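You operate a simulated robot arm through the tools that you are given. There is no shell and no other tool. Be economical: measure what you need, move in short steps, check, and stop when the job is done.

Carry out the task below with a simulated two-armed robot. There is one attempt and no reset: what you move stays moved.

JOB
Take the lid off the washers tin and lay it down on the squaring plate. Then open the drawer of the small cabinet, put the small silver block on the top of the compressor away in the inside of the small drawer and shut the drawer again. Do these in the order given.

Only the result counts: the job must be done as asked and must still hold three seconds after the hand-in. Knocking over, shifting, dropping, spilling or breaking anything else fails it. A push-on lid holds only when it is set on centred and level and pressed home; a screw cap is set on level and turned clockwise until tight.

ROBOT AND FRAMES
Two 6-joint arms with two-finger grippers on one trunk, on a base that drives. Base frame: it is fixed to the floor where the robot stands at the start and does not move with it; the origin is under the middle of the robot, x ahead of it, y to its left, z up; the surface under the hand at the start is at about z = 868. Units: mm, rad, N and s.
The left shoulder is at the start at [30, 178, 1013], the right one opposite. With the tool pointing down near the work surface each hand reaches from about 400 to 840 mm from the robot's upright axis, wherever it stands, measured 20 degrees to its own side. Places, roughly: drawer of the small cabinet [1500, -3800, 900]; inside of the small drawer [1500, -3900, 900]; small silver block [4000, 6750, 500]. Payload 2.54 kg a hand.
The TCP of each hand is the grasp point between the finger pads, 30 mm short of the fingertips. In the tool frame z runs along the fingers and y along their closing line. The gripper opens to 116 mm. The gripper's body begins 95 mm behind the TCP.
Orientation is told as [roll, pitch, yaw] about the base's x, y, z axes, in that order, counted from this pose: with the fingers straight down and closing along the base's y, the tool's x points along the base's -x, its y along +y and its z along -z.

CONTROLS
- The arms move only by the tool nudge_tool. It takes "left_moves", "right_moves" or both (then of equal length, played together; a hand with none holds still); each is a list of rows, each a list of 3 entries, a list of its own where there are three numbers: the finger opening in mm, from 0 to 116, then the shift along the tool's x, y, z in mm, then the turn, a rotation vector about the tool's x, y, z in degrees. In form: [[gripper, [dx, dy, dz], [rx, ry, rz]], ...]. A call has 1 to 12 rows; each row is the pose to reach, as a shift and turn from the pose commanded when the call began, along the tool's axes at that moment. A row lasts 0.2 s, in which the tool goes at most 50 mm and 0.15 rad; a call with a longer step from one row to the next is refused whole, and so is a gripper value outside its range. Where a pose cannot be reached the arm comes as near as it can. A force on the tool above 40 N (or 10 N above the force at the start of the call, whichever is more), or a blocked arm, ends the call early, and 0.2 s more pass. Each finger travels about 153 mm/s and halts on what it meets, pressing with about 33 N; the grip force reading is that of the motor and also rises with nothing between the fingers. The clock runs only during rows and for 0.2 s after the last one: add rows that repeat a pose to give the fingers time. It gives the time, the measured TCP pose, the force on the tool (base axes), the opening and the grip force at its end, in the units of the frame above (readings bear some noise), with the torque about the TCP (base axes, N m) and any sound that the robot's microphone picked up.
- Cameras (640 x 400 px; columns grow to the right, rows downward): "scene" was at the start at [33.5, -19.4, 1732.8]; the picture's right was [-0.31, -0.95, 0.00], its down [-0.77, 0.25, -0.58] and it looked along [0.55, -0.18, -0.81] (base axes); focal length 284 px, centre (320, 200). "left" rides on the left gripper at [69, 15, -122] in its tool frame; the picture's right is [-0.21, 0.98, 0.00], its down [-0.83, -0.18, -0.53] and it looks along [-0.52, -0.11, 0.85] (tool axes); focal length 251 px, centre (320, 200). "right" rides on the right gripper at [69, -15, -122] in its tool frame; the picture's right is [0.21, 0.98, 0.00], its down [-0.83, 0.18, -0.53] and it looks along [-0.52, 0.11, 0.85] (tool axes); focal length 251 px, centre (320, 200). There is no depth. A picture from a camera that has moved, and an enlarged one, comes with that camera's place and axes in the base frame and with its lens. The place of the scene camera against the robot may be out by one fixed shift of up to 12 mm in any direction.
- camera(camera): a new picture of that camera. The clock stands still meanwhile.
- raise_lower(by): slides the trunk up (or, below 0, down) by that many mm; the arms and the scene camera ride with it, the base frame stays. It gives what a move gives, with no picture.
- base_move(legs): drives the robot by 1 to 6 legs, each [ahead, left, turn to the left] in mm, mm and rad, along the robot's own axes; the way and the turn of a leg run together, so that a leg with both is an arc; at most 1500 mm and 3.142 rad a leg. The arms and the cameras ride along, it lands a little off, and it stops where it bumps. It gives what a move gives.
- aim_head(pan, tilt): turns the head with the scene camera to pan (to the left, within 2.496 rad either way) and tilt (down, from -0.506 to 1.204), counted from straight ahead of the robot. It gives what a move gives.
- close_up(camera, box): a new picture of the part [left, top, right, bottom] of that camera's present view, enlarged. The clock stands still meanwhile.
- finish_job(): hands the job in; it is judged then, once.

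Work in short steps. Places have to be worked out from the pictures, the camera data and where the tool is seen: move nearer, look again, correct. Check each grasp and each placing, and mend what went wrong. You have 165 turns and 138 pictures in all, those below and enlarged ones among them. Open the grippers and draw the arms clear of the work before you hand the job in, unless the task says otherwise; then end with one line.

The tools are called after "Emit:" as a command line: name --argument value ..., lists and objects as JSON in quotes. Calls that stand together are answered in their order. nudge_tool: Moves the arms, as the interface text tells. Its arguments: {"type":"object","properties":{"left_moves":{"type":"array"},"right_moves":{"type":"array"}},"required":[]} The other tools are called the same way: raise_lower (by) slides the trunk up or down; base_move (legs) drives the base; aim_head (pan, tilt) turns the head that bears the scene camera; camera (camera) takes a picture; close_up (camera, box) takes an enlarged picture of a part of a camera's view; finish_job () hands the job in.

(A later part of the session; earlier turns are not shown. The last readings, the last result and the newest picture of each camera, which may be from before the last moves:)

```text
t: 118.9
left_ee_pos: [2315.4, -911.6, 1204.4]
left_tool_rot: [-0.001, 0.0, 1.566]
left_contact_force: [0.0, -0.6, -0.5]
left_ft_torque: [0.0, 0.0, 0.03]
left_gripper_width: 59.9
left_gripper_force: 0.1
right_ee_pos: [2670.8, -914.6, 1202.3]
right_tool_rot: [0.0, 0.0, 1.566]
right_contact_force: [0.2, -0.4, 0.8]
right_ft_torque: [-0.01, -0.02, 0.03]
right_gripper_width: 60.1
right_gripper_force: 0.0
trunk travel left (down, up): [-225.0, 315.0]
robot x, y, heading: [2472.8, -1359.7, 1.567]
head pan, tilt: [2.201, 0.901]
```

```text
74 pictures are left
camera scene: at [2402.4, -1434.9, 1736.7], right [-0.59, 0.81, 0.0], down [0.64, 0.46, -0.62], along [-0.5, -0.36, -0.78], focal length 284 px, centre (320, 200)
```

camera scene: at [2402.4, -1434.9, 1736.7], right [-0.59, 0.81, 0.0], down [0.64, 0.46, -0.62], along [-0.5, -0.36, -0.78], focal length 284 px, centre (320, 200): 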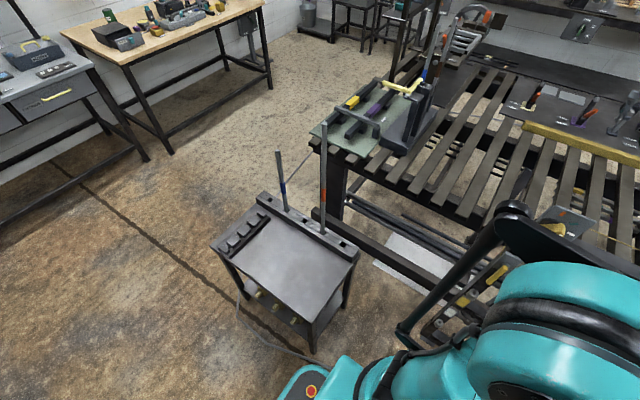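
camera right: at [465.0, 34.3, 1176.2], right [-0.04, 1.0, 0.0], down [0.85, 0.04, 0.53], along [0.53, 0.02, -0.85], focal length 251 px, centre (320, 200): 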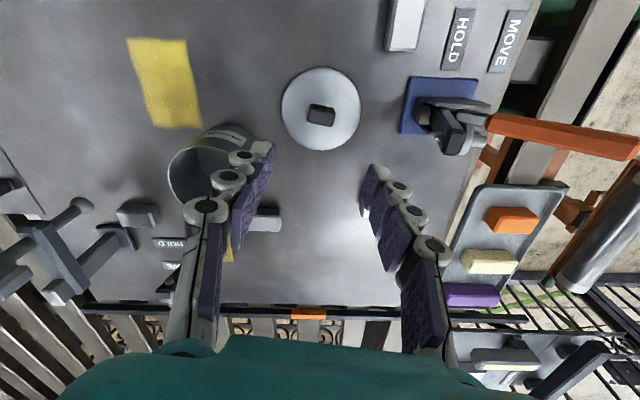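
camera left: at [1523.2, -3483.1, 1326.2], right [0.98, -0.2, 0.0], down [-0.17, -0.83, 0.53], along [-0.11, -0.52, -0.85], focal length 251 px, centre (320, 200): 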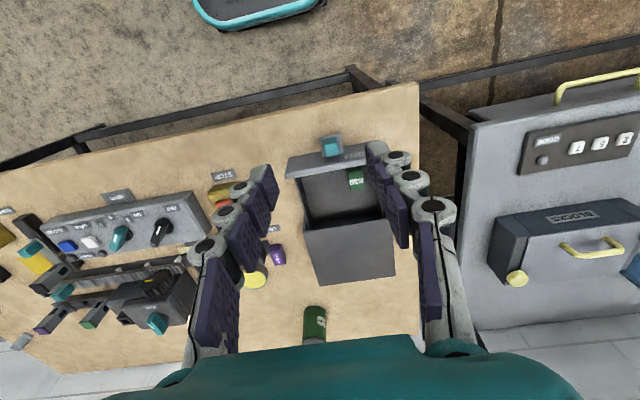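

The small rod table still stands undisturbed; my base had only touched it. I drive forward past it, then shift left and on.

Emit:
base_move --legs '[[500, 0, 0], [0, 190, 0], [900, 0, 0]]'

Emit:
aim_head --pan -0.2 --tilt 0.5

Emit:
camera --camera "scene"

```text
t: 127.4
left_ee_pos: [2150.2, 495.8, 1204.7]
left_tool_rot: [0.0, 0.0, 1.553]
left_contact_force: [0.6, 0.1, -0.1]
left_ft_torque: [-0.04, 0.01, 0.02]
left_gripper_width: 60.0
left_gripper_force: 0.0
right_ee_pos: [2503.8, 488.9, 1202.0]
right_tool_rot: [0.0, -0.001, 1.553]
right_contact_force: [0.7, -0.2, -0.2]
right_ft_torque: [0.0, 0.01, -0.01]
right_gripper_width: 60.0
right_gripper_force: 0.1
trunk travel left (down, up): [-225.0, 315.0]
robot x, y, heading: [2298.4, 44.2, 1.555]
head pan, tilt: [2.201, 0.901]
```

```text
t: 129.6
left_ee_pos: [2149.6, 495.2, 1203.8]
left_tool_rot: [0.0, 0.0, 1.556]
left_contact_force: [0.0, 0.0, -0.2]
left_ft_torque: [0.01, 0.0, 0.01]
left_gripper_width: 60.0
left_gripper_force: 0.2
right_ee_pos: [2505.0, 489.0, 1201.8]
right_tool_rot: [-0.001, 0.001, 1.552]
right_contact_force: [0.2, 0.5, 0.3]
right_ft_torque: [0.0, 0.0, 0.03]
right_gripper_width: 60.0
right_gripper_force: 0.1
trunk travel left (down, up): [-225.0, 315.0]
robot x, y, heading: [2298.3, 45.3, 1.553]
head pan, tilt: [-0.201, 0.499]
```

```text
73 pictures are left
camera scene: at [2310.8, 104.0, 1770.5], right [0.98, -0.22, 0.0], down [-0.1, -0.47, -0.88], along [0.19, 0.86, -0.48], focal length 284 px, centre (320, 200)
```

scene: 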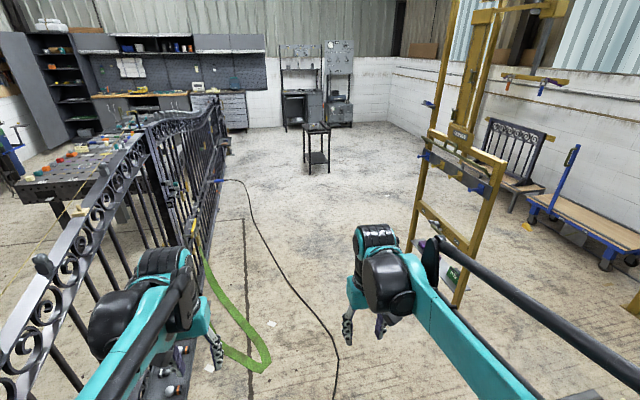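

Clear ahead. I drive on toward the compressor along x of about 2350.

Emit:
base_move --legs '[[1500, 0, 0], [1500, 0, 0], [1300, 0, 0]]'

Emit:
aim_head --pan -0.6 --tilt 0.5

Emit:
camera --camera "scene"

```text
t: 150.1
left_ee_pos: [2325.4, 4779.0, 1204.6]
left_tool_rot: [0.001, 0.001, 1.501]
left_contact_force: [-0.1, 0.2, -0.1]
left_ft_torque: [-0.02, -0.03, -0.03]
left_gripper_width: 60.0
left_gripper_force: 0.0
right_ee_pos: [2677.9, 4755.4, 1201.3]
right_tool_rot: [0.0, 0.001, 1.504]
right_contact_force: [-0.1, -0.3, 0.8]
right_ft_torque: [-0.01, 0.0, -0.05]
right_gripper_width: 60.2
right_gripper_force: 0.1
trunk travel left (down, up): [-225.0, 315.0]
robot x, y, heading: [2449.7, 4312.6, 1.497]
head pan, tilt: [-0.201, 0.499]
```

```text
t: 150.9
left_ee_pos: [2323.6, 4778.7, 1205.1]
left_tool_rot: [-0.001, -0.001, 1.501]
left_contact_force: [0.3, 0.2, 0.7]
left_ft_torque: [-0.03, 0.0, -0.02]
left_gripper_width: 60.1
left_gripper_force: 0.1
right_ee_pos: [2677.9, 4755.4, 1202.6]
right_tool_rot: [-0.001, 0.0, 1.503]
right_contact_force: [-0.3, 0.0, -0.3]
right_ft_torque: [0.0, -0.02, 0.0]
right_gripper_width: 60.2
right_gripper_force: 0.0
trunk travel left (down, up): [-225.0, 315.0]
robot x, y, heading: [2450.5, 4316.5, 1.506]
head pan, tilt: [-0.6, 0.499]
```

```text
72 pictures are left
camera scene: at [2497.0, 4362.8, 1770.5], right [0.79, -0.62, 0.0], down [-0.3, -0.38, -0.88], along [0.54, 0.69, -0.48], focal length 284 px, centre (320, 200)
```

scene: 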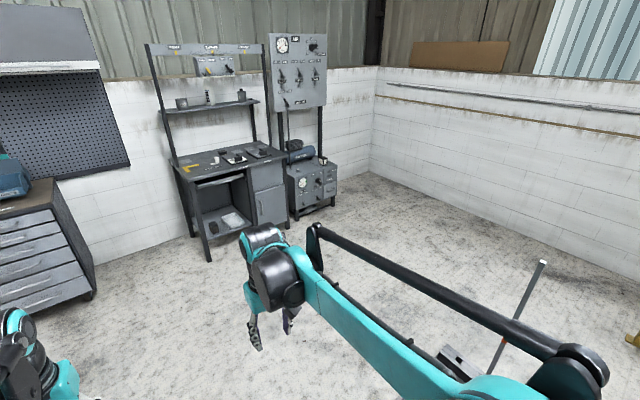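

The compressor is ahead, the low box under the air panel. I zoom in on its top.

Emit:
close_up --camera "scene" --box '[264, 120, 360, 220]'

```text
4.00 times, centred on (312, 170) of scene
camera zoom: at [2497.0, 4362.8, 1770.5], right [0.79, -0.62, 0.0], down [-0.3, -0.38, -0.88], along [0.54, 0.69, -0.48], focal length 1135 px, centre (352, 320)
```

zoom: 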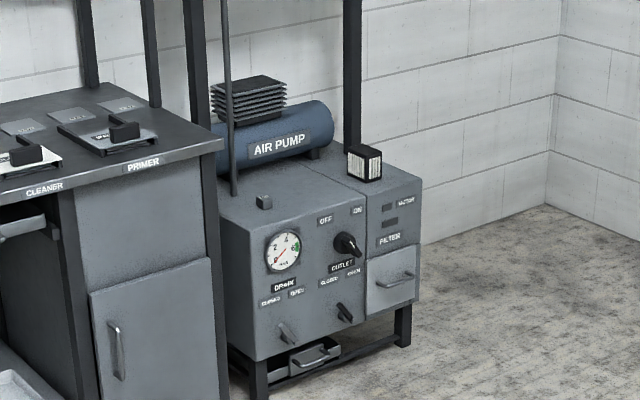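

The silver block sits at the front left of the compressor's top, near [4060, 6755, 585], in front of a thin riser. I drive past the small table, then strafe right to stand in front of the compressor.

Emit:
base_move --legs '[[0, 0, 0.065], [950, 0, 0], [0, -1000, 0], [0, -800, 0]]'

Emit:
aim_head --pan 0.15 --tilt 0.75

Emit:
camera --camera "scene"

```text
t: 165.0
left_ee_pos: [4087.8, 5708.2, 1203.9]
left_tool_rot: [0.0, 0.001, 1.577]
left_contact_force: [0.0, -0.1, 0.0]
left_ft_torque: [0.0, 0.02, 0.04]
left_gripper_width: 60.0
left_gripper_force: 0.1
right_ee_pos: [4443.6, 5713.0, 1201.2]
right_tool_rot: [0.0, 0.001, 1.575]
right_contact_force: [0.4, 0.7, -0.2]
right_ft_torque: [-0.04, 0.02, 0.0]
right_gripper_width: 59.8
right_gripper_force: 0.1
trunk travel left (down, up): [-225.0, 315.0]
robot x, y, heading: [4242.6, 5259.8, 1.574]
head pan, tilt: [-0.6, 0.499]
```

```text
t: 166.1
left_ee_pos: [4088.4, 5709.3, 1204.1]
left_tool_rot: [0.0, 0.0, 1.576]
left_contact_force: [-0.8, 0.4, 0.3]
left_ft_torque: [0.0, 0.01, -0.01]
left_gripper_width: 60.0
left_gripper_force: 0.0
right_ee_pos: [4443.2, 5710.9, 1200.9]
right_tool_rot: [0.0, 0.001, 1.576]
right_contact_force: [0.3, -0.6, -0.3]
right_ft_torque: [-0.01, -0.02, 0.0]
right_gripper_width: 60.0
right_gripper_force: 0.1
trunk travel left (down, up): [-225.0, 315.0]
robot x, y, heading: [4246.6, 5259.8, 1.576]
head pan, tilt: [0.15, 0.75]
```

```text
70 pictures are left
camera scene: at [4227.5, 5314.5, 1748.6], right [0.99, 0.15, 0.0], down [0.11, -0.67, -0.73], along [-0.11, 0.72, -0.68], focal length 284 px, centre (320, 200)
```

scene: 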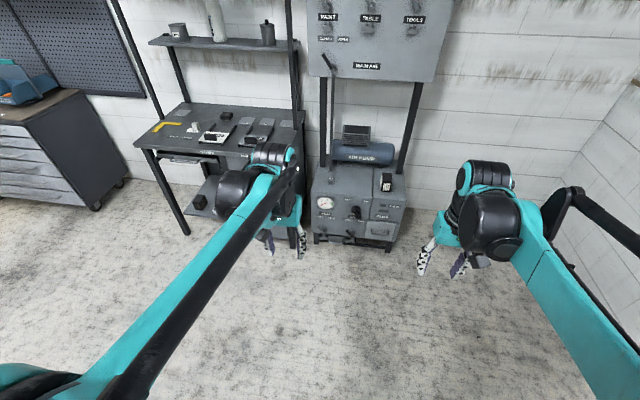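

Emit:
close_up --camera "scene" --box '[290, 110, 434, 250]'

```text
2.86 times, centred on (362, 180) of scene
camera zoom: at [4227.5, 5314.5, 1748.6], right [0.99, 0.15, 0.0], down [0.11, -0.67, -0.73], along [-0.11, 0.72, -0.68], focal length 811 px, centre (200, 257)
```

zoom: 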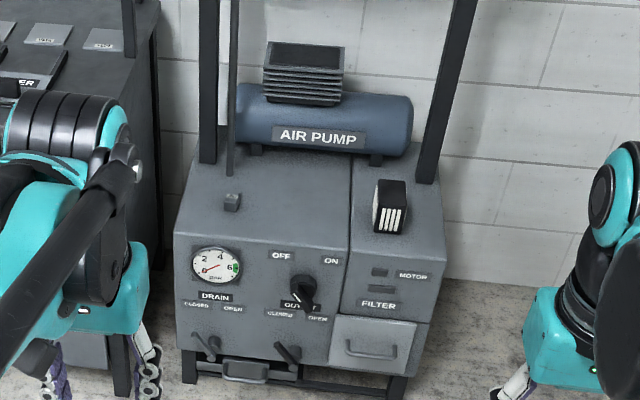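

Triangulated, the block is at about [4078, 6778, 560]. I drive forward 870 mm, then lower the trunk.

Emit:
base_move --legs '[[870, 0, 0]]'

Emit:
raise_lower --by -220

Emit:
camera --camera "scene"

Emit:
camera --camera "left"

```text
t: 170.7
left_ee_pos: [4076.1, 6569.7, 1203.7]
left_tool_rot: [-0.001, 0.001, 1.583]
left_contact_force: [-0.3, 1.4, 0.0]
left_ft_torque: [-0.05, -0.01, 0.05]
left_gripper_width: 59.9
left_gripper_force: 0.0
right_ee_pos: [4431.3, 6574.8, 1201.9]
right_tool_rot: [0.001, 0.0, 1.585]
right_contact_force: [-0.1, 0.9, -0.3]
right_ft_torque: [-0.02, 0.0, -0.01]
right_gripper_width: 60.1
right_gripper_force: 0.0
trunk travel left (down, up): [-225.0, 315.0]
robot x, y, heading: [4236.1, 6118.0, 1.585]
head pan, tilt: [0.15, 0.75]
```

```text
t: 173.0
left_ee_pos: [4075.6, 6568.7, 986.1]
left_tool_rot: [0.0, 0.0, 1.583]
left_contact_force: [-0.9, 0.2, 0.4]
left_ft_torque: [0.01, 0.0, 0.02]
left_gripper_width: 59.8
left_gripper_force: 0.2
right_ee_pos: [4429.8, 6574.5, 981.2]
right_tool_rot: [0.0, 0.001, 1.584]
right_contact_force: [-0.4, 1.1, -1.0]
right_ft_torque: [-0.03, 0.0, -0.03]
right_gripper_width: 59.9
right_gripper_force: 0.0
trunk travel left (down, up): [-5.0, 535.0]
robot x, y, heading: [4239.1, 6118.5, 1.579]
head pan, tilt: [0.15, 0.75]
```

```text
68 pictures are left
camera scene: at [4218.6, 6175.7, 1528.7], right [0.99, 0.16, 0.0], down [0.11, -0.67, -0.73], along [-0.12, 0.72, -0.68], focal length 284 px, centre (320, 200)
```

scene: 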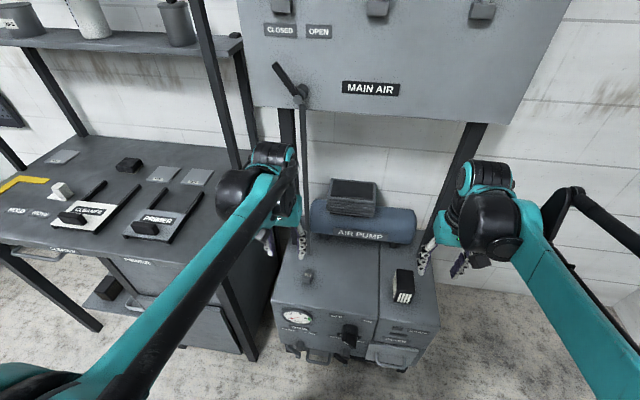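

```text
67 pictures are left
camera left: at [4061.0, 6500.3, 1106.1], right [-0.98, 0.2, 0.0], down [0.17, 0.83, 0.53], along [0.11, 0.52, -0.85], focal length 251 px, centre (320, 200)
```

left: 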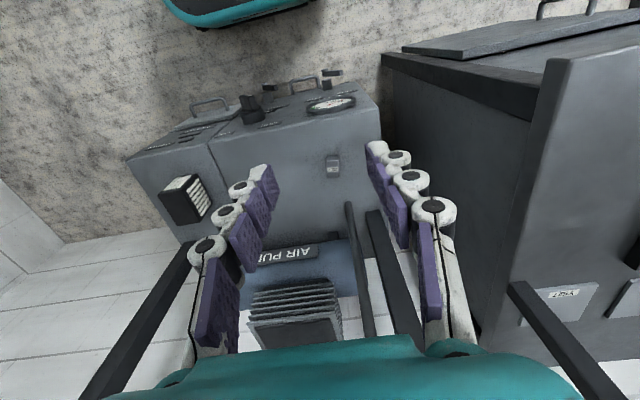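

Emit:
close_up --camera "left" --box '[293, 140, 373, 190]'

```text
8.00 times, centred on (333, 165) of left
camera zoom: at [4061.0, 6500.3, 1106.1], right [-0.98, 0.2, 0.0], down [0.17, 0.83, 0.53], along [0.11, 0.52, -0.85], focal length 2012 px, centre (216, 480)
```

zoom: 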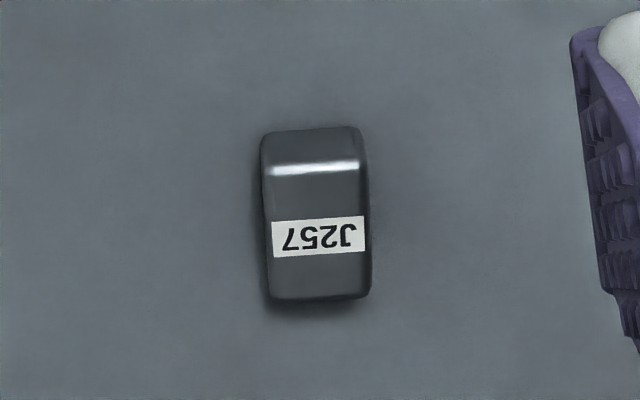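

The block (J257) is about 28 mm wide in x, turned about -7°, near [4083, 6747]. I bring the left hand down above it, descending first and then going forward under the air board.

Emit:
nudge_tool --left_moves '[[65, [0, 0, 45], [0, 0, 0]], [70, [-10, -1, 92], [0, 0, 0]], [70, [-40, -3, 130], [0, 0, 2]], [70, [-75, -5, 165], [0, 0, 4]], [70, [-110, -7, 195], [0, 0, 6]], [70, [-145, -8, 225], [0, 0, 7]], [70, [-176, -9, 255], [0, 0, 7]], [70, [-176, -9, 275], [0, 0, 7]], [70, [-176, -9, 275], [0, 0, 7]]]'

Emit:
camera --camera "left"

Emit:
camera --camera "scene"

```text
t: 175.0
left_ee_pos: [4082.9, 6745.9, 709.4]
left_tool_rot: [-0.001, 0.0, 1.46]
left_contact_force: [-0.4, 0.5, 0.1]
left_ft_torque: [-0.03, 0.01, 0.0]
left_gripper_width: 70.0
left_gripper_force: 0.1
right_ee_pos: [4429.7, 6574.5, 981.1]
right_tool_rot: [0.0, -0.001, 1.586]
right_contact_force: [-1.1, 0.6, -0.1]
right_ft_torque: [-0.01, -0.02, 0.02]
right_gripper_width: 59.8
right_gripper_force: 0.1
trunk travel left (down, up): [-5.0, 535.0]
robot x, y, heading: [4234.3, 6118.2, 1.585]
head pan, tilt: [0.15, 0.75]
```

```text
65 pictures are left
camera left: at [4059.7, 6680.1, 830.8], right [-0.95, 0.32, 0.0], down [0.27, 0.8, 0.53], along [0.17, 0.51, -0.85], focal length 251 px, centre (320, 200)
```

left: 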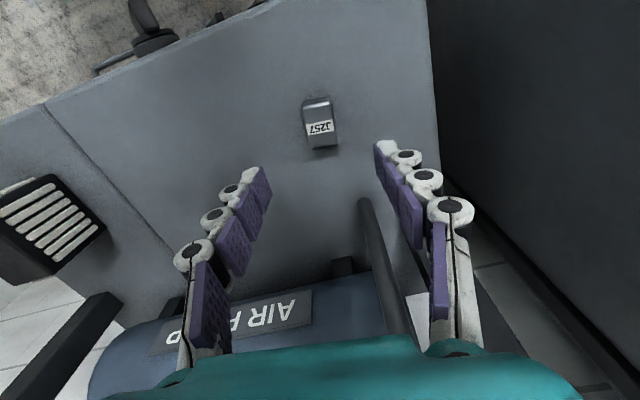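

```text
64 pictures are left
camera scene: at [4218.6, 6175.8, 1528.6], right [0.99, 0.16, 0.0], down [0.11, -0.67, -0.73], along [-0.12, 0.72, -0.68], focal length 284 px, centre (320, 200)
```

scene: 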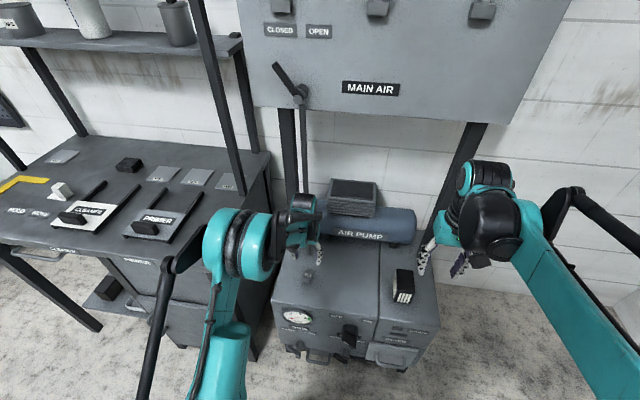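

Emit:
close_up --camera "left" --box '[272, 80, 368, 170]'

```text
4.44 times, centred on (320, 125) of left
camera zoom: at [4059.7, 6680.1, 830.8], right [-0.95, 0.32, 0.0], down [0.27, 0.8, 0.53], along [0.17, 0.51, -0.85], focal length 1118 px, centre (320, 533)
```

zoom: 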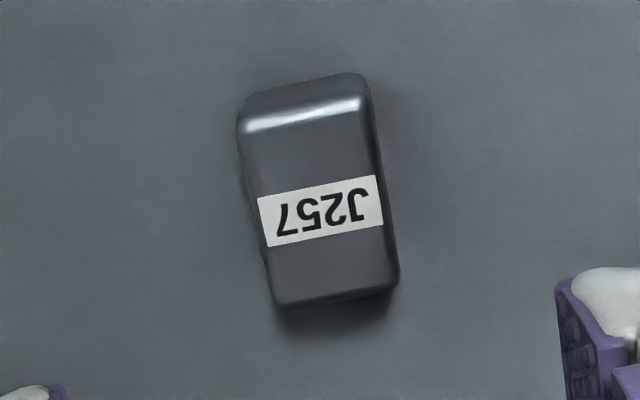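

The block's yaw matches the hand to within 1.5° and its top is near z 580. I lower around it to z of about 592.

Emit:
nudge_tool --left_moves '[[70, [-1, 0, 30], [0, 0, 0]], [70, [-2, 0, 60], [0, 0, 1]], [70, [-3, 0, 90], [0, 0, 1]], [70, [-3, 0, 105], [0, 0, 1]], [70, [-3, 0, 117], [0, 0, 1]], [70, [-3, 0, 117], [0, 0, 1]]]'

Emit:
close_up --camera "left" --box '[220, 90, 420, 215]'

Emit:
close_up --camera "scene" --box '[260, 220, 356, 300]'

```text
t: 176.4
left_ee_pos: [4081.8, 6747.8, 592.2]
left_tool_rot: [0.0, -0.002, 1.445]
left_contact_force: [-0.7, 0.1, 1.0]
left_ft_torque: [-0.02, 0.03, 0.0]
left_gripper_width: 70.0
left_gripper_force: 0.1
right_ee_pos: [4430.7, 6574.2, 982.3]
right_tool_rot: [0.0, 0.0, 1.587]
right_contact_force: [0.6, -0.6, -0.6]
right_ft_torque: [0.0, 0.01, -0.01]
right_gripper_width: 60.0
right_gripper_force: 0.1
trunk travel left (down, up): [-5.0, 535.0]
robot x, y, heading: [4240.2, 6123.3, 1.589]
head pan, tilt: [0.15, 0.75]
```

```text
3.20 times, centred on (320, 152) of left
camera zoom: at [4058.1, 6682.3, 714.1], right [-0.94, 0.34, 0.0], down [0.28, 0.8, 0.53], along [0.18, 0.5, -0.85], focal length 805 px, centre (320, 352)
```

zoom: 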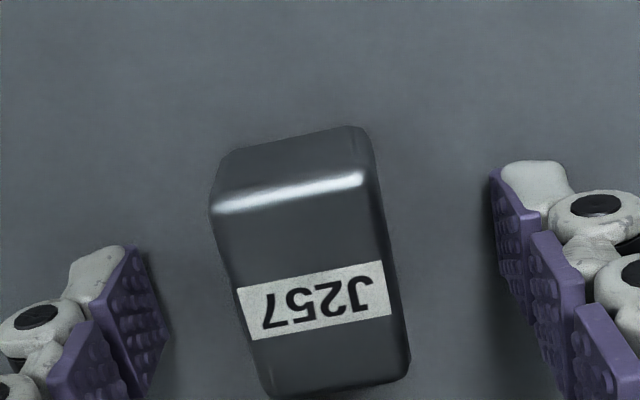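

```text
5.00 times, centred on (308, 260) of scene
camera zoom: at [4218.6, 6175.9, 1528.6], right [0.99, 0.16, 0.0], down [0.11, -0.67, -0.73], along [-0.12, 0.72, -0.68], focal length 1419 px, centre (380, -100)
```

zoom: 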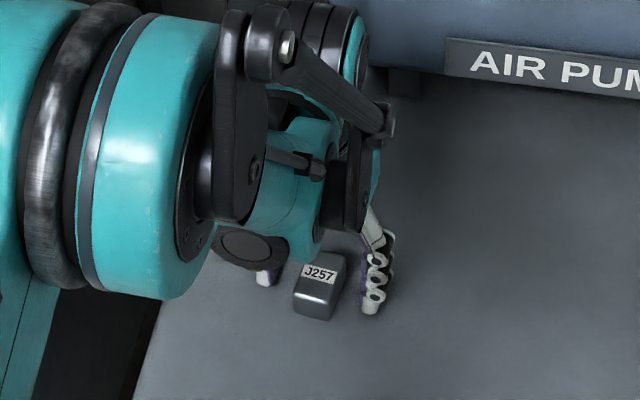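

The block is centred between the fingers. I go down 5 mm more and close.

Emit:
nudge_tool --left_moves '[[70, [-2, 0, 5], [0, 0, 0]], [50, [-2, 0, 5], [0, 0, 0]], [30, [-2, 0, 5], [0, 0, 0]], [12, [-2, 0, 5], [0, 0, 0]], [12, [-2, 0, 5], [0, 0, 0]]]'

Emit:
close_up --camera "left" --box '[220, 90, 420, 215]'

```text
t: 177.6
left_ee_pos: [4083.6, 6750.0, 588.8]
left_tool_rot: [0.001, -0.003, 1.443]
left_contact_force: [0.4, 2.8, 30.4]
left_ft_torque: [-0.11, -0.12, 0.02]
left_gripper_width: 28.9
left_gripper_force: 32.9
right_ee_pos: [4430.3, 6572.8, 982.1]
right_tool_rot: [0.002, -0.002, 1.584]
right_contact_force: [0.1, -1.5, -0.3]
right_ft_torque: [-0.01, -0.04, 0.06]
right_gripper_width: 60.1
right_gripper_force: 0.0
trunk travel left (down, up): [-5.0, 535.0]
robot x, y, heading: [4237.0, 6119.4, 1.588]
head pan, tilt: [0.15, 0.75]
```

```text
3.20 times, centred on (320, 152) of left
camera zoom: at [4058.6, 6683.1, 711.1], right [-0.94, 0.34, 0.0], down [0.28, 0.79, 0.54], along [0.18, 0.51, -0.84], focal length 805 px, centre (320, 352)
```

zoom: 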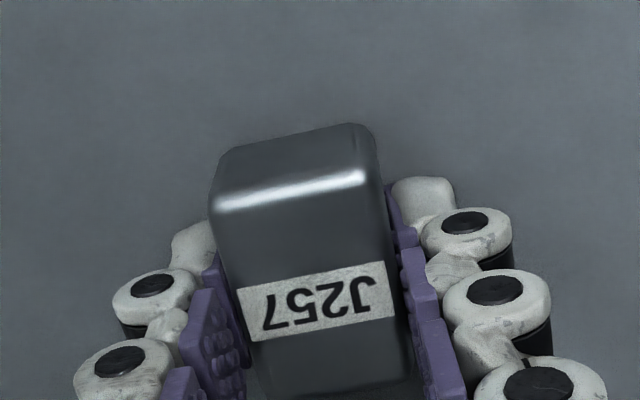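

The block is gripped at 28.9 mm, with the fingertips at the surface. I lift straight up.

Emit:
nudge_tool --left_moves '[[12, [0, 0, -15], [0, 0, 0]], [12, [0, 0, -50], [0, 0, 0]], [12, [0, 0, -90], [0, 0, 0]], [12, [5, 0, -125], [0, 0, 0]], [12, [40, 0, -150], [0, 0, 0]], [12, [80, 0, -170], [0, 0, 0]], [12, [120, 0, -190], [0, 0, 0]], [12, [160, 0, -215], [0, 0, 0]], [12, [180, 0, -250], [0, 0, 0]], [12, [180, 0, -280], [0, 0, 0]]]'

Emit:
camera --camera "left"

```text
t: 179.8
left_ee_pos: [4061.8, 6571.9, 866.9]
left_tool_rot: [-0.003, -0.001, 1.446]
left_contact_force: [0.1, -0.2, -0.5]
left_ft_torque: [-0.01, -0.03, 0.0]
left_gripper_width: 29.2
left_gripper_force: 33.0
right_ee_pos: [4429.6, 6574.8, 981.3]
right_tool_rot: [0.0, 0.0, 1.585]
right_contact_force: [0.7, -0.3, -0.1]
right_ft_torque: [-0.01, 0.01, -0.01]
right_gripper_width: 60.1
right_gripper_force: 0.1
trunk travel left (down, up): [-5.0, 535.0]
robot x, y, heading: [4234.9, 6122.4, 1.583]
head pan, tilt: [0.15, 0.75]
```

```text
59 pictures are left
camera left: at [4037.2, 6505.6, 988.1], right [-0.94, 0.34, 0.0], down [0.28, 0.8, 0.53], along [0.18, 0.5, -0.85], focal length 251 px, centre (320, 200)
```

left: 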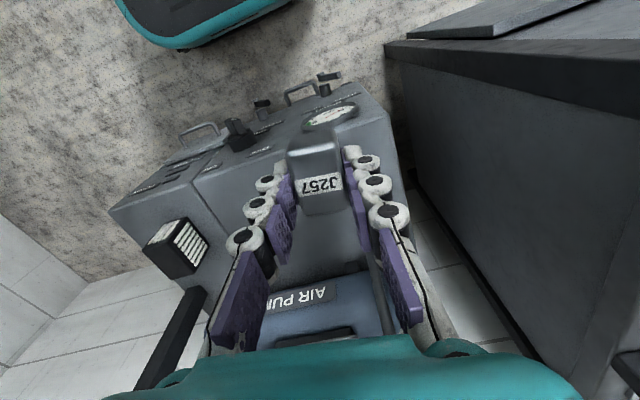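

The block is held well. I raise the trunk again, back off, sidestep to open floor and turn round.

Emit:
raise_lower --by 220

Emit:
base_move --legs '[[-870, 0, 0], [0, 1000, 0], [0, 800, 0], [0, 0, 3.125]]'

Emit:
aim_head --pan 0.1 --tilt 0.45

Emit:
camera --camera "scene"

```text
t: 182.1
left_ee_pos: [4061.0, 6572.4, 1086.1]
left_tool_rot: [0.003, -0.001, 1.444]
left_contact_force: [-0.5, -0.6, -1.1]
left_ft_torque: [-0.01, -0.03, 0.03]
left_gripper_width: 28.9
left_gripper_force: 33.1
right_ee_pos: [4431.3, 6575.0, 1202.2]
right_tool_rot: [0.0, 0.001, 1.585]
right_contact_force: [0.1, -0.6, 0.3]
right_ft_torque: [0.02, -0.01, -0.02]
right_gripper_width: 60.0
right_gripper_force: 0.1
trunk travel left (down, up): [-225.0, 315.0]
robot x, y, heading: [4240.0, 6119.7, 1.584]
head pan, tilt: [0.15, 0.75]
```

```text
t: 202.7
left_ee_pos: [2593.5, 4774.9, 1086.5]
left_tool_rot: [-0.001, 0.0, -1.738]
left_contact_force: [-0.4, 0.4, -1.5]
left_ft_torque: [-0.03, 0.0, 0.02]
left_gripper_width: 28.8
left_gripper_force: 33.0
right_ee_pos: [2224.2, 4788.8, 1202.4]
right_tool_rot: [0.0, -0.001, -1.598]
right_contact_force: [0.4, 1.1, -0.8]
right_ft_torque: [0.01, -0.02, 0.02]
right_gripper_width: 59.9
right_gripper_force: 0.1
trunk travel left (down, up): [-225.0, 315.0]
robot x, y, heading: [2437.4, 5235.4, -1.599]
head pan, tilt: [0.15, 0.75]
```

```text
t: 203.5
left_ee_pos: [2592.8, 4776.2, 1087.2]
left_tool_rot: [0.0, -0.001, -1.737]
left_contact_force: [-0.8, 0.1, -1.0]
left_ft_torque: [0.02, 0.01, 0.01]
left_gripper_width: 29.2
left_gripper_force: 33.0
right_ee_pos: [2226.0, 4788.4, 1201.9]
right_tool_rot: [0.0, 0.0, -1.599]
right_contact_force: [-0.2, 0.1, 0.0]
right_ft_torque: [-0.02, -0.02, -0.03]
right_gripper_width: 59.8
right_gripper_force: 0.1
trunk travel left (down, up): [-225.0, 315.0]
robot x, y, heading: [2437.0, 5236.1, -1.596]
head pan, tilt: [0.099, 0.45]
```

```text
58 pictures are left
camera scene: at [2437.7, 5175.9, 1774.9], right [-1.0, -0.07, 0.0], down [-0.03, 0.43, -0.9], along [0.07, -0.9, -0.44], focal length 284 px, centre (320, 200)
```

scene: 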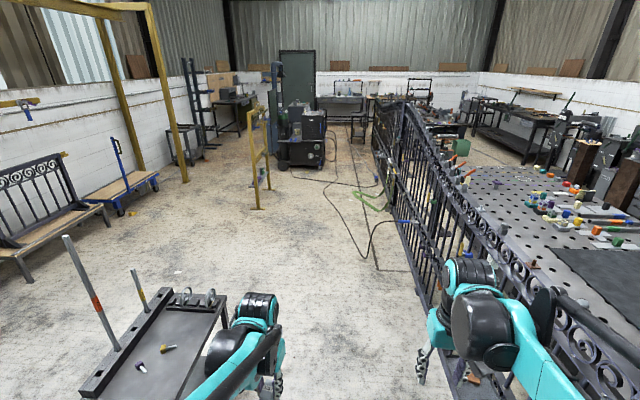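

The way back is clear. I straighten up and drive down the lane along x of about 2330.

Emit:
base_move --legs '[[0, 0, 0.027], [1500, 0, 0], [0, -100, 0], [1500, 0, 0], [1300, 0, 0]]'

Emit:
camera --camera "scene"

```text
t: 225.2
left_ee_pos: [2534.6, 473.9, 1086.8]
left_tool_rot: [0.001, 0.001, -1.714]
left_contact_force: [0.4, 0.2, -0.7]
left_ft_torque: [-0.01, -0.04, 0.02]
left_gripper_width: 28.9
left_gripper_force: 33.2
right_ee_pos: [2164.8, 478.3, 1201.8]
right_tool_rot: [-0.002, 0.001, -1.573]
right_contact_force: [-0.4, -0.7, -1.5]
right_ft_torque: [0.02, 0.0, -0.01]
right_gripper_width: 59.6
right_gripper_force: 0.0
trunk travel left (down, up): [-225.0, 315.0]
robot x, y, heading: [2364.7, 925.3, -1.578]
head pan, tilt: [0.099, 0.45]
```

```text
57 pictures are left
camera scene: at [2369.2, 870.3, 1775.0], right [-1.0, -0.1, 0.0], down [-0.04, 0.43, -0.9], along [0.09, -0.9, -0.44], focal length 284 px, centre (320, 200)
```

scene: 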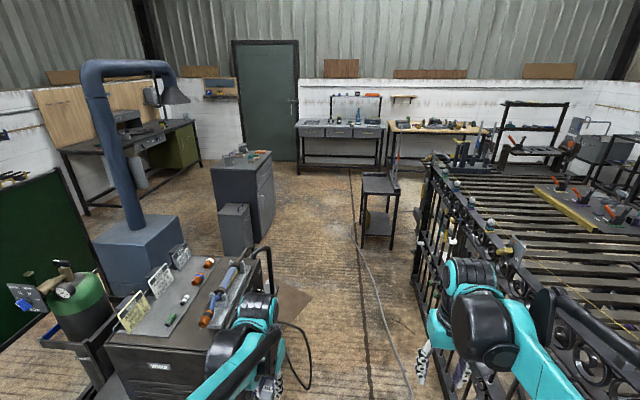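

The rod table stands as before, and the cart is close on the left. I shift right, pass the cart, then shift left past the rod table.

Emit:
base_move --legs '[[0, -75, 0], [1500, 0, 0], [250, 0, 0], [0, 300, 0]]'

Emit:
camera --camera "scene"

```text
t: 236.2
left_ee_pos: [2748.3, -1255.0, 1085.9]
left_tool_rot: [0.0, 0.0, -1.711]
left_contact_force: [0.3, 0.9, -0.9]
left_ft_torque: [0.0, 0.02, 0.01]
left_gripper_width: 29.0
left_gripper_force: 33.0
right_ee_pos: [2378.2, -1251.1, 1202.2]
right_tool_rot: [-0.002, 0.001, -1.573]
right_contact_force: [0.4, 0.4, 0.4]
right_ft_torque: [-0.03, 0.04, 0.01]
right_gripper_width: 60.1
right_gripper_force: 0.1
trunk travel left (down, up): [-225.0, 315.0]
robot x, y, heading: [2577.6, -797.0, -1.569]
head pan, tilt: [0.099, 0.45]
```

```text
56 pictures are left
camera scene: at [2581.8, -858.0, 1775.0], right [-1.0, -0.1, 0.0], down [-0.04, 0.43, -0.9], along [0.09, -0.9, -0.44], focal length 284 px, centre (320, 200)
```

scene: 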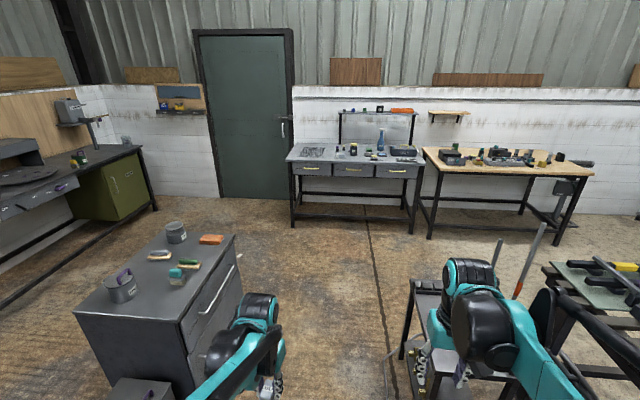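

Good clearance on both sides. I go forward to y of about -2650, then strafe right to the drawer position.

Emit:
base_move --legs '[[1500, 0, 0], [350, 0, 0], [0, -1225, 0]]'

Emit:
aim_head --pan 0.1 --tilt 0.7

Emit:
camera --camera "scene"

```text
t: 251.4
left_ee_pos: [1568.2, -3155.1, 1086.7]
left_tool_rot: [0.0, -0.002, -1.691]
left_contact_force: [0.2, 0.5, -1.7]
left_ft_torque: [0.05, -0.03, 0.0]
left_gripper_width: 28.7
left_gripper_force: 33.0
right_ee_pos: [1200.1, -3160.7, 1202.4]
right_tool_rot: [-0.001, 0.0, -1.549]
right_contact_force: [-0.2, 0.6, 0.0]
right_ft_torque: [-0.04, -0.04, 0.01]
right_gripper_width: 60.3
right_gripper_force: 0.1
trunk travel left (down, up): [-225.0, 315.0]
robot x, y, heading: [1389.7, -2705.9, -1.549]
head pan, tilt: [0.099, 0.45]
```

```text
t: 252.2
left_ee_pos: [1567.6, -3152.3, 1084.8]
left_tool_rot: [0.0, 0.0, -1.689]
left_contact_force: [-0.9, 0.1, -1.3]
left_ft_torque: [0.03, 0.01, 0.01]
left_gripper_width: 28.9
left_gripper_force: 32.8
right_ee_pos: [1201.1, -3158.7, 1201.8]
right_tool_rot: [-0.001, 0.0, -1.549]
right_contact_force: [0.4, -1.1, -0.5]
right_ft_torque: [-0.01, 0.03, 0.02]
right_gripper_width: 59.8
right_gripper_force: 0.0
trunk travel left (down, up): [-225.0, 315.0]
robot x, y, heading: [1391.0, -2697.7, -1.551]
head pan, tilt: [0.099, 0.7]
```

```text
55 pictures are left
camera scene: at [1393.6, -2754.8, 1752.8], right [-0.99, -0.12, 0.0], down [-0.08, 0.64, -0.77], along [0.09, -0.76, -0.64], focal length 284 px, centre (320, 200)
```

scene: 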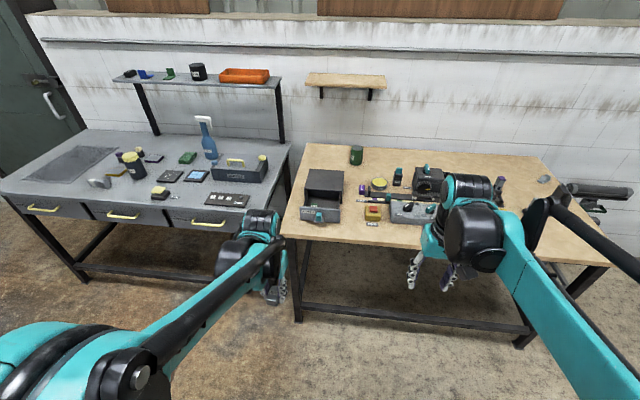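

The drawer is still open. I align and drive up to the bench as before.

Emit:
base_move --legs '[[0, -45, -0.02], [400, 0, 0]]'

Emit:
camera --camera "left"

Emit:
aim_head --pan 0.1 --tilt 0.9

Emit:
close_up --camera "scene" --box '[240, 130, 400, 230]'

```text
t: 255.2
left_ee_pos: [1510.9, -3562.3, 1085.5]
left_tool_rot: [0.0, 0.0, -1.715]
left_contact_force: [-0.4, -0.2, -1.5]
left_ft_torque: [0.01, 0.01, 0.01]
left_gripper_width: 29.0
left_gripper_force: 33.0
right_ee_pos: [1142.0, -3559.4, 1201.1]
right_tool_rot: [-0.003, 0.001, -1.574]
right_contact_force: [-0.8, -0.2, -0.3]
right_ft_torque: [0.03, -0.02, 0.0]
right_gripper_width: 60.1
right_gripper_force: 0.1
trunk travel left (down, up): [-225.0, 315.0]
robot x, y, heading: [1344.5, -3109.2, -1.575]
head pan, tilt: [0.099, 0.7]
```

```text
54 pictures are left
camera left: at [1535.6, -3496.6, 1207.4], right [0.94, -0.35, 0.0], down [-0.3, -0.79, 0.53], along [-0.19, -0.5, -0.85], focal length 251 px, centre (320, 200)
```

left: 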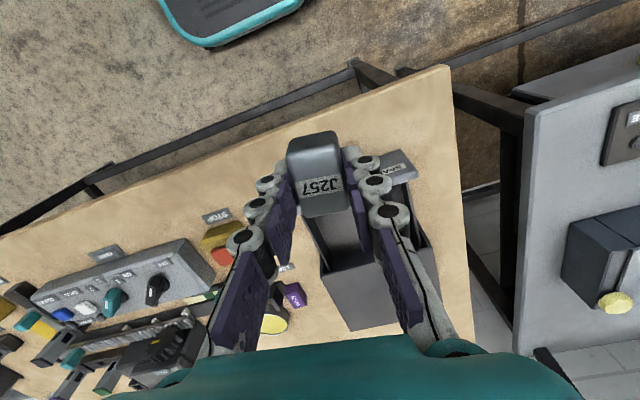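

```text
t: 255.9
left_ee_pos: [1510.7, -3562.4, 1087.8]
left_tool_rot: [0.0, 0.001, -1.717]
left_contact_force: [0.0, -0.6, -0.2]
left_ft_torque: [0.01, 0.02, 0.0]
left_gripper_width: 29.1
left_gripper_force: 32.6
right_ee_pos: [1142.3, -3557.4, 1200.7]
right_tool_rot: [-0.003, -0.001, -1.573]
right_contact_force: [0.6, 0.6, 0.2]
right_ft_torque: [-0.03, -0.01, 0.05]
right_gripper_width: 60.1
right_gripper_force: 0.1
trunk travel left (down, up): [-225.0, 315.0]
robot x, y, heading: [1344.0, -3108.0, -1.574]
head pan, tilt: [0.099, 0.901]
```

```text
4.00 times, centred on (320, 180) of scene
camera zoom: at [1345.3, -3149.3, 1736.7], right [-1.0, -0.1, 0.0], down [-0.07, 0.78, -0.62], along [0.06, -0.62, -0.78], focal length 1135 px, centre (320, 280)
```

zoom: 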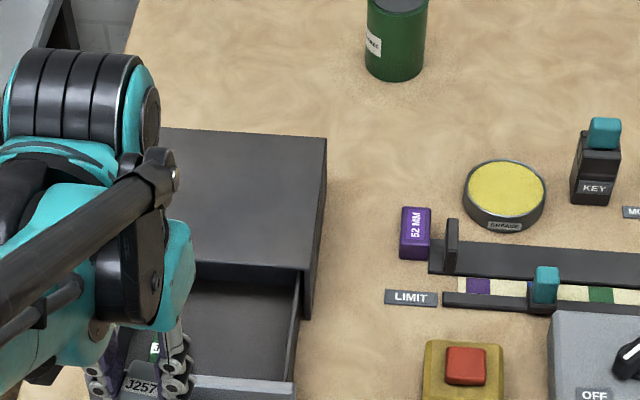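

The drawer's inside spans about x 1430–1590 and y -3785 to -3665, with the green item near [1545, -3736]. I bring the block above [1477, -3725], squaring up the hand.

Emit:
nudge_tool --left_moves '[[12, [-40, -2, 5], [0, 0, -2]], [12, [-80, -4, 15], [0, 0, -4]], [12, [-120, -7, 25], [0, 0, -6]], [12, [-150, -9, 45], [0, 0, -8.4]], [12, [-165.7, -9.7, 75], [0, 0, -8.4]], [12, [-165.7, -9.7, 100], [0, 0, -8.4]], [12, [-165.7, -9.7, 100], [0, 0, -8.4]]]'

Emit:
camera --camera "left"

Emit:
close_up --camera "scene" --box '[240, 130, 400, 230]'

```text
t: 257.5
left_ee_pos: [1478.2, -3723.8, 986.1]
left_tool_rot: [0.0, 0.0, -1.569]
left_contact_force: [0.5, 0.7, -0.8]
left_ft_torque: [-0.04, 0.02, 0.0]
left_gripper_width: 28.9
left_gripper_force: 33.5
right_ee_pos: [1142.5, -3557.1, 1201.6]
right_tool_rot: [-0.001, 0.0, -1.575]
right_contact_force: [0.0, -0.1, -0.7]
right_ft_torque: [-0.02, 0.05, 0.0]
right_gripper_width: 59.9
right_gripper_force: 0.0
trunk travel left (down, up): [-225.0, 315.0]
robot x, y, heading: [1344.1, -3106.8, -1.577]
head pan, tilt: [0.099, 0.901]
```

```text
52 pictures are left
camera left: at [1492.5, -3654.7, 1107.8], right [0.98, -0.21, 0.0], down [-0.18, -0.83, 0.53], along [-0.11, -0.52, -0.85], focal length 251 px, centre (320, 200)
```

left: 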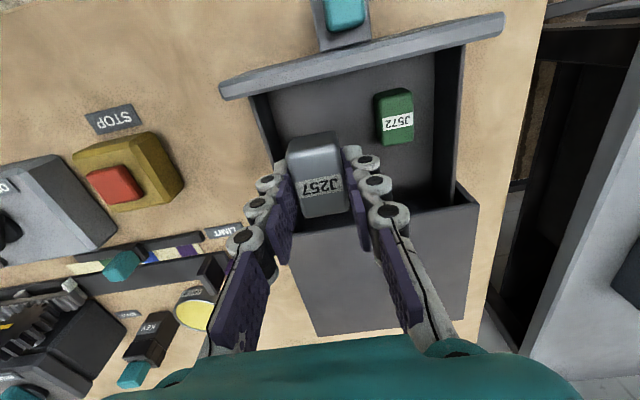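

```text
4.00 times, centred on (320, 180) of scene
camera zoom: at [1345.2, -3149.5, 1736.7], right [-1.0, -0.1, 0.0], down [-0.07, 0.78, -0.62], along [0.06, -0.62, -0.78], focal length 1135 px, centre (320, 280)
```

zoom: 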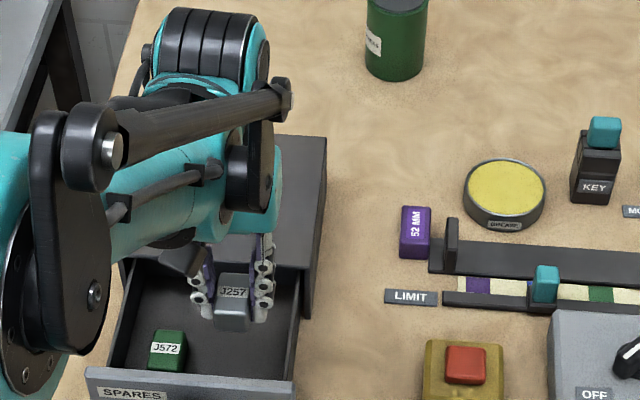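

Placement looks right. I zoom in to gauge the gaps to the right-hand wall and the green item before lowering.

Emit:
close_up --camera "left" --box '[230, 50, 470, 250]'

```text
2.00 times, centred on (350, 150) of left
camera zoom: at [1492.5, -3654.7, 1107.8], right [0.98, -0.21, 0.0], down [-0.18, -0.83, 0.53], along [-0.11, -0.52, -0.85], focal length 503 px, centre (260, 300)
```

zoom: 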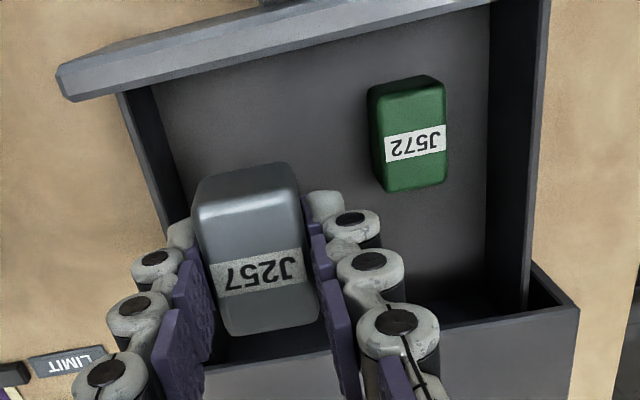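

Room between the wall (x about 1450) and the green item (x about 1527) is tight for the knuckles when closing along x. I turn the hand 90° so that the fingers open along the drawer's depth instead.

Emit:
nudge_tool --left_moves '[[12, [0, 1, -15], [0, 0, 8.2]], [12, [0, 2, -30], [0, 0, 16.4]], [12, [0, 3, -30], [0, 0, 24.6]], [12, [0, 4, -30], [0, 0, 32.8]], [12, [0, 5, -30], [0, 0, 41]], [12, [-1, 6, -30], [0, 0, 49.2]], [12, [-2, 7, -30], [0, 0, 57.4]], [12, [-3, 8, -30], [0, 0, 65.6]], [12, [-3, 8, -30], [0, 0, 73.8]], [12, [-3, 8, -30], [0, 0, 82]], [12, [-3, 8, -30], [0, 0, 90]], [12, [-3, 8, -30], [0, 0, 90]]]'

Emit:
camera --camera "left"

Emit:
close_up --camera "scene" --box '[240, 130, 400, 230]'

```text
t: 260.1
left_ee_pos: [1487.3, -3727.7, 1015.9]
left_tool_rot: [-0.002, 0.0, -3.142]
left_contact_force: [-0.3, -0.1, -0.3]
left_ft_torque: [0.0, 0.0, 0.01]
left_gripper_width: 29.0
left_gripper_force: 33.1
right_ee_pos: [1142.8, -3558.2, 1202.7]
right_tool_rot: [0.0, -0.001, -1.573]
right_contact_force: [0.3, -0.4, 0.3]
right_ft_torque: [-0.04, 0.02, -0.03]
right_gripper_width: 60.0
right_gripper_force: 0.1
trunk travel left (down, up): [-225.0, 315.0]
robot x, y, heading: [1345.6, -3107.6, -1.577]
head pan, tilt: [0.099, 0.901]
```

```text
49 pictures are left
camera left: at [1554.9, -3742.9, 1138.0], right [-0.21, -0.98, 0.0], down [-0.83, 0.18, 0.53], along [-0.52, 0.11, -0.85], focal length 251 px, centre (320, 200)
```

left: 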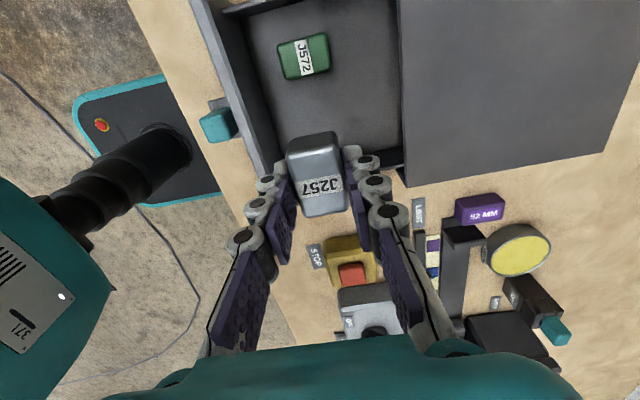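

```text
4.00 times, centred on (320, 180) of scene
camera zoom: at [1345.3, -3149.8, 1736.6], right [-1.0, -0.1, 0.0], down [-0.07, 0.78, -0.62], along [0.06, -0.62, -0.78], focal length 1135 px, centre (320, 280)
```

zoom: 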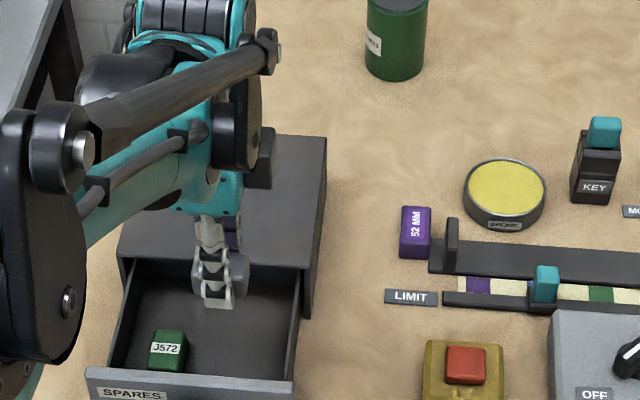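

There is ample room this way. I lower the block into the drawer.

Emit:
nudge_tool --left_moves '[[12, [0, 0, 30], [0, 0, 0]], [12, [0, 0, 60], [0, 0, 0]], [12, [0, 0, 85], [0, 0, 0]], [12, [0, 0, 97], [0, 0, 0]], [12, [0, 0, 97], [0, 0, 0]]]'

Emit:
camera --camera "left"

Emit:
close_up --camera "scene" --box '[250, 170, 330, 230]'

```text
t: 261.3
left_ee_pos: [1485.8, -3730.0, 918.9]
left_tool_rot: [0.0, -0.001, -3.141]
left_contact_force: [-0.9, 0.1, -1.5]
left_ft_torque: [0.01, -0.02, 0.02]
left_gripper_width: 28.9
left_gripper_force: 32.6
right_ee_pos: [1142.6, -3559.2, 1202.2]
right_tool_rot: [-0.002, -0.001, -1.573]
right_contact_force: [-0.5, -0.2, 0.2]
right_ft_torque: [0.01, -0.01, 0.02]
right_gripper_width: 60.1
right_gripper_force: 0.1
trunk travel left (down, up): [-225.0, 315.0]
robot x, y, heading: [1342.8, -3107.2, -1.572]
head pan, tilt: [0.099, 0.901]
```

```text
47 pictures are left
camera left: at [1553.8, -3744.1, 1040.7], right [-0.21, -0.98, 0.0], down [-0.83, 0.18, 0.53], along [-0.52, 0.11, -0.85], focal length 251 px, centre (320, 200)
```

left: 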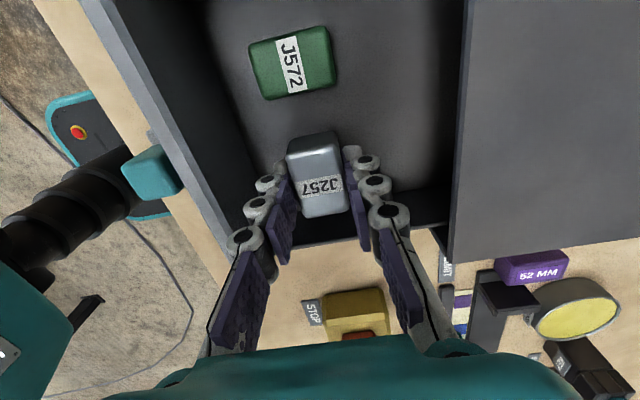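

```text
6.67 times, centred on (290, 200) of scene
camera zoom: at [1345.3, -3149.8, 1736.6], right [-1.0, -0.1, 0.0], down [-0.07, 0.78, -0.62], along [0.06, -0.62, -0.78], focal length 1892 px, centre (520, 200)
```

zoom: 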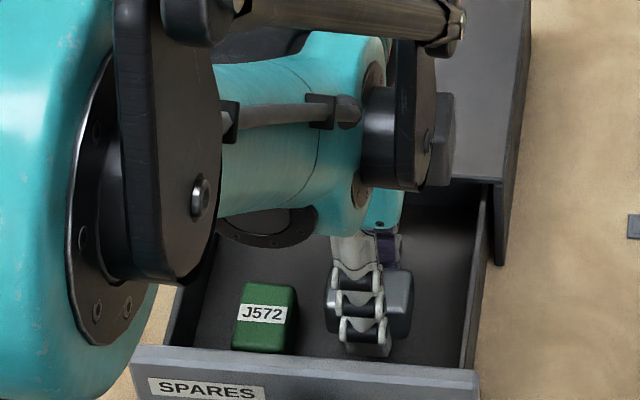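

The block hangs inside the drawer, clear of the walls and the green item. I go down in small steps to the floor of the drawer.

Emit:
nudge_tool --left_moves '[[12, [0, 0, 2], [0, 0, 0]], [12, [0, 0, 4], [0, 0, 0]], [12, [0, 0, 6], [0, 0, 0]], [12, [0, 0, 8], [0, 0, 0]], [12, [0, 0, 8], [0, 0, 0]]]'

```text
t: 262.5
left_ee_pos: [1486.4, -3728.1, 912.2]
left_tool_rot: [-0.001, 0.001, -3.142]
left_contact_force: [0.5, 0.1, -0.6]
left_ft_torque: [0.0, 0.0, -0.02]
left_gripper_width: 28.9
left_gripper_force: 33.4
right_ee_pos: [1142.4, -3559.1, 1201.7]
right_tool_rot: [-0.003, 0.0, -1.574]
right_contact_force: [-0.9, -0.2, -0.1]
right_ft_torque: [-0.01, 0.0, -0.03]
right_gripper_width: 59.9
right_gripper_force: 0.1
trunk travel left (down, up): [-225.0, 315.0]
robot x, y, heading: [1343.5, -3107.7, -1.576]
head pan, tilt: [0.099, 0.901]
```

No contact yet, so I continue.

Emit:
nudge_tool --left_moves '[[12, [0, 0, 2], [0, 0, 0]], [12, [0, 0, 4], [0, 0, 0]], [12, [0, 0, 6], [0, 0, 0]], [12, [0, 0, 6], [0, 0, 0]]]'

```text
t: 263.5
left_ee_pos: [1486.7, -3726.9, 906.2]
left_tool_rot: [0.0, 0.0, -3.14]
left_contact_force: [0.0, -1.1, -0.9]
left_ft_torque: [-0.01, 0.01, -0.04]
left_gripper_width: 28.9
left_gripper_force: 33.6
right_ee_pos: [1141.3, -3558.1, 1201.3]
right_tool_rot: [-0.002, 0.001, -1.575]
right_contact_force: [0.2, -0.5, -0.5]
right_ft_torque: [-0.04, -0.01, -0.02]
right_gripper_width: 60.0
right_gripper_force: 0.0
trunk travel left (down, up): [-225.0, 315.0]
robot x, y, heading: [1345.9, -3106.3, -1.576]
head pan, tilt: [0.099, 0.901]
```

Emit:
nudge_tool --left_moves '[[12, [0, 0, 2], [0, 0, 0]], [12, [0, 0, 4], [0, 0, 0]], [12, [0, 0, 6], [0, 0, 0]], [12, [0, 0, 6], [0, 0, 0]]]'

Emit:
close_up --camera "scene" --box '[250, 170, 330, 230]'

```text
t: 264.5
left_ee_pos: [1486.3, -3727.8, 899.2]
left_tool_rot: [0.0, -0.001, -3.139]
left_contact_force: [0.1, 0.2, -1.0]
left_ft_torque: [0.02, -0.02, 0.0]
left_gripper_width: 29.1
left_gripper_force: 32.5
right_ee_pos: [1143.4, -3557.7, 1201.2]
right_tool_rot: [-0.002, 0.0, -1.575]
right_contact_force: [-0.6, -0.1, 0.5]
right_ft_torque: [0.02, -0.02, 0.0]
right_gripper_width: 60.1
right_gripper_force: 0.0
trunk travel left (down, up): [-225.0, 315.0]
robot x, y, heading: [1344.2, -3106.1, -1.572]
head pan, tilt: [0.099, 0.901]
```

```text
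6.67 times, centred on (290, 200) of scene
camera zoom: at [1345.3, -3149.7, 1736.6], right [-1.0, -0.1, 0.0], down [-0.07, 0.78, -0.62], along [0.06, -0.62, -0.78], focal length 1892 px, centre (520, 200)
```

zoom: 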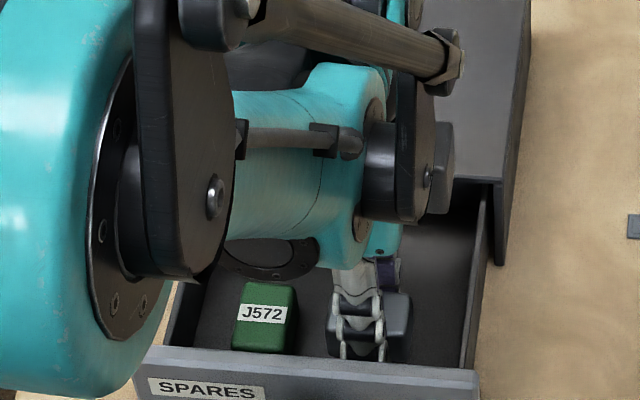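

Still no contact at 899; I keep stepping down.

Emit:
nudge_tool --left_moves '[[12, [0, 0, 2], [0, 0, 0]], [12, [0, 0, 4], [0, 0, 0]], [12, [0, 0, 6], [0, 0, 0]], [12, [0, 0, 8], [0, 0, 0]], [12, [0, 0, 8], [0, 0, 0]]]'

```text
t: 265.7
left_ee_pos: [1486.6, -3727.5, 891.2]
left_tool_rot: [0.001, 0.0, -3.14]
left_contact_force: [-0.6, 0.3, -1.4]
left_ft_torque: [0.02, -0.04, -0.07]
left_gripper_width: 28.9
left_gripper_force: 33.0
right_ee_pos: [1143.8, -3558.7, 1201.9]
right_tool_rot: [-0.002, -0.001, -1.574]
right_contact_force: [0.6, 0.2, -0.1]
right_ft_torque: [0.04, 0.02, 0.04]
right_gripper_width: 60.1
right_gripper_force: 0.0
trunk travel left (down, up): [-225.0, 315.0]
robot x, y, heading: [1341.9, -3108.8, -1.578]
head pan, tilt: [0.099, 0.901]
```

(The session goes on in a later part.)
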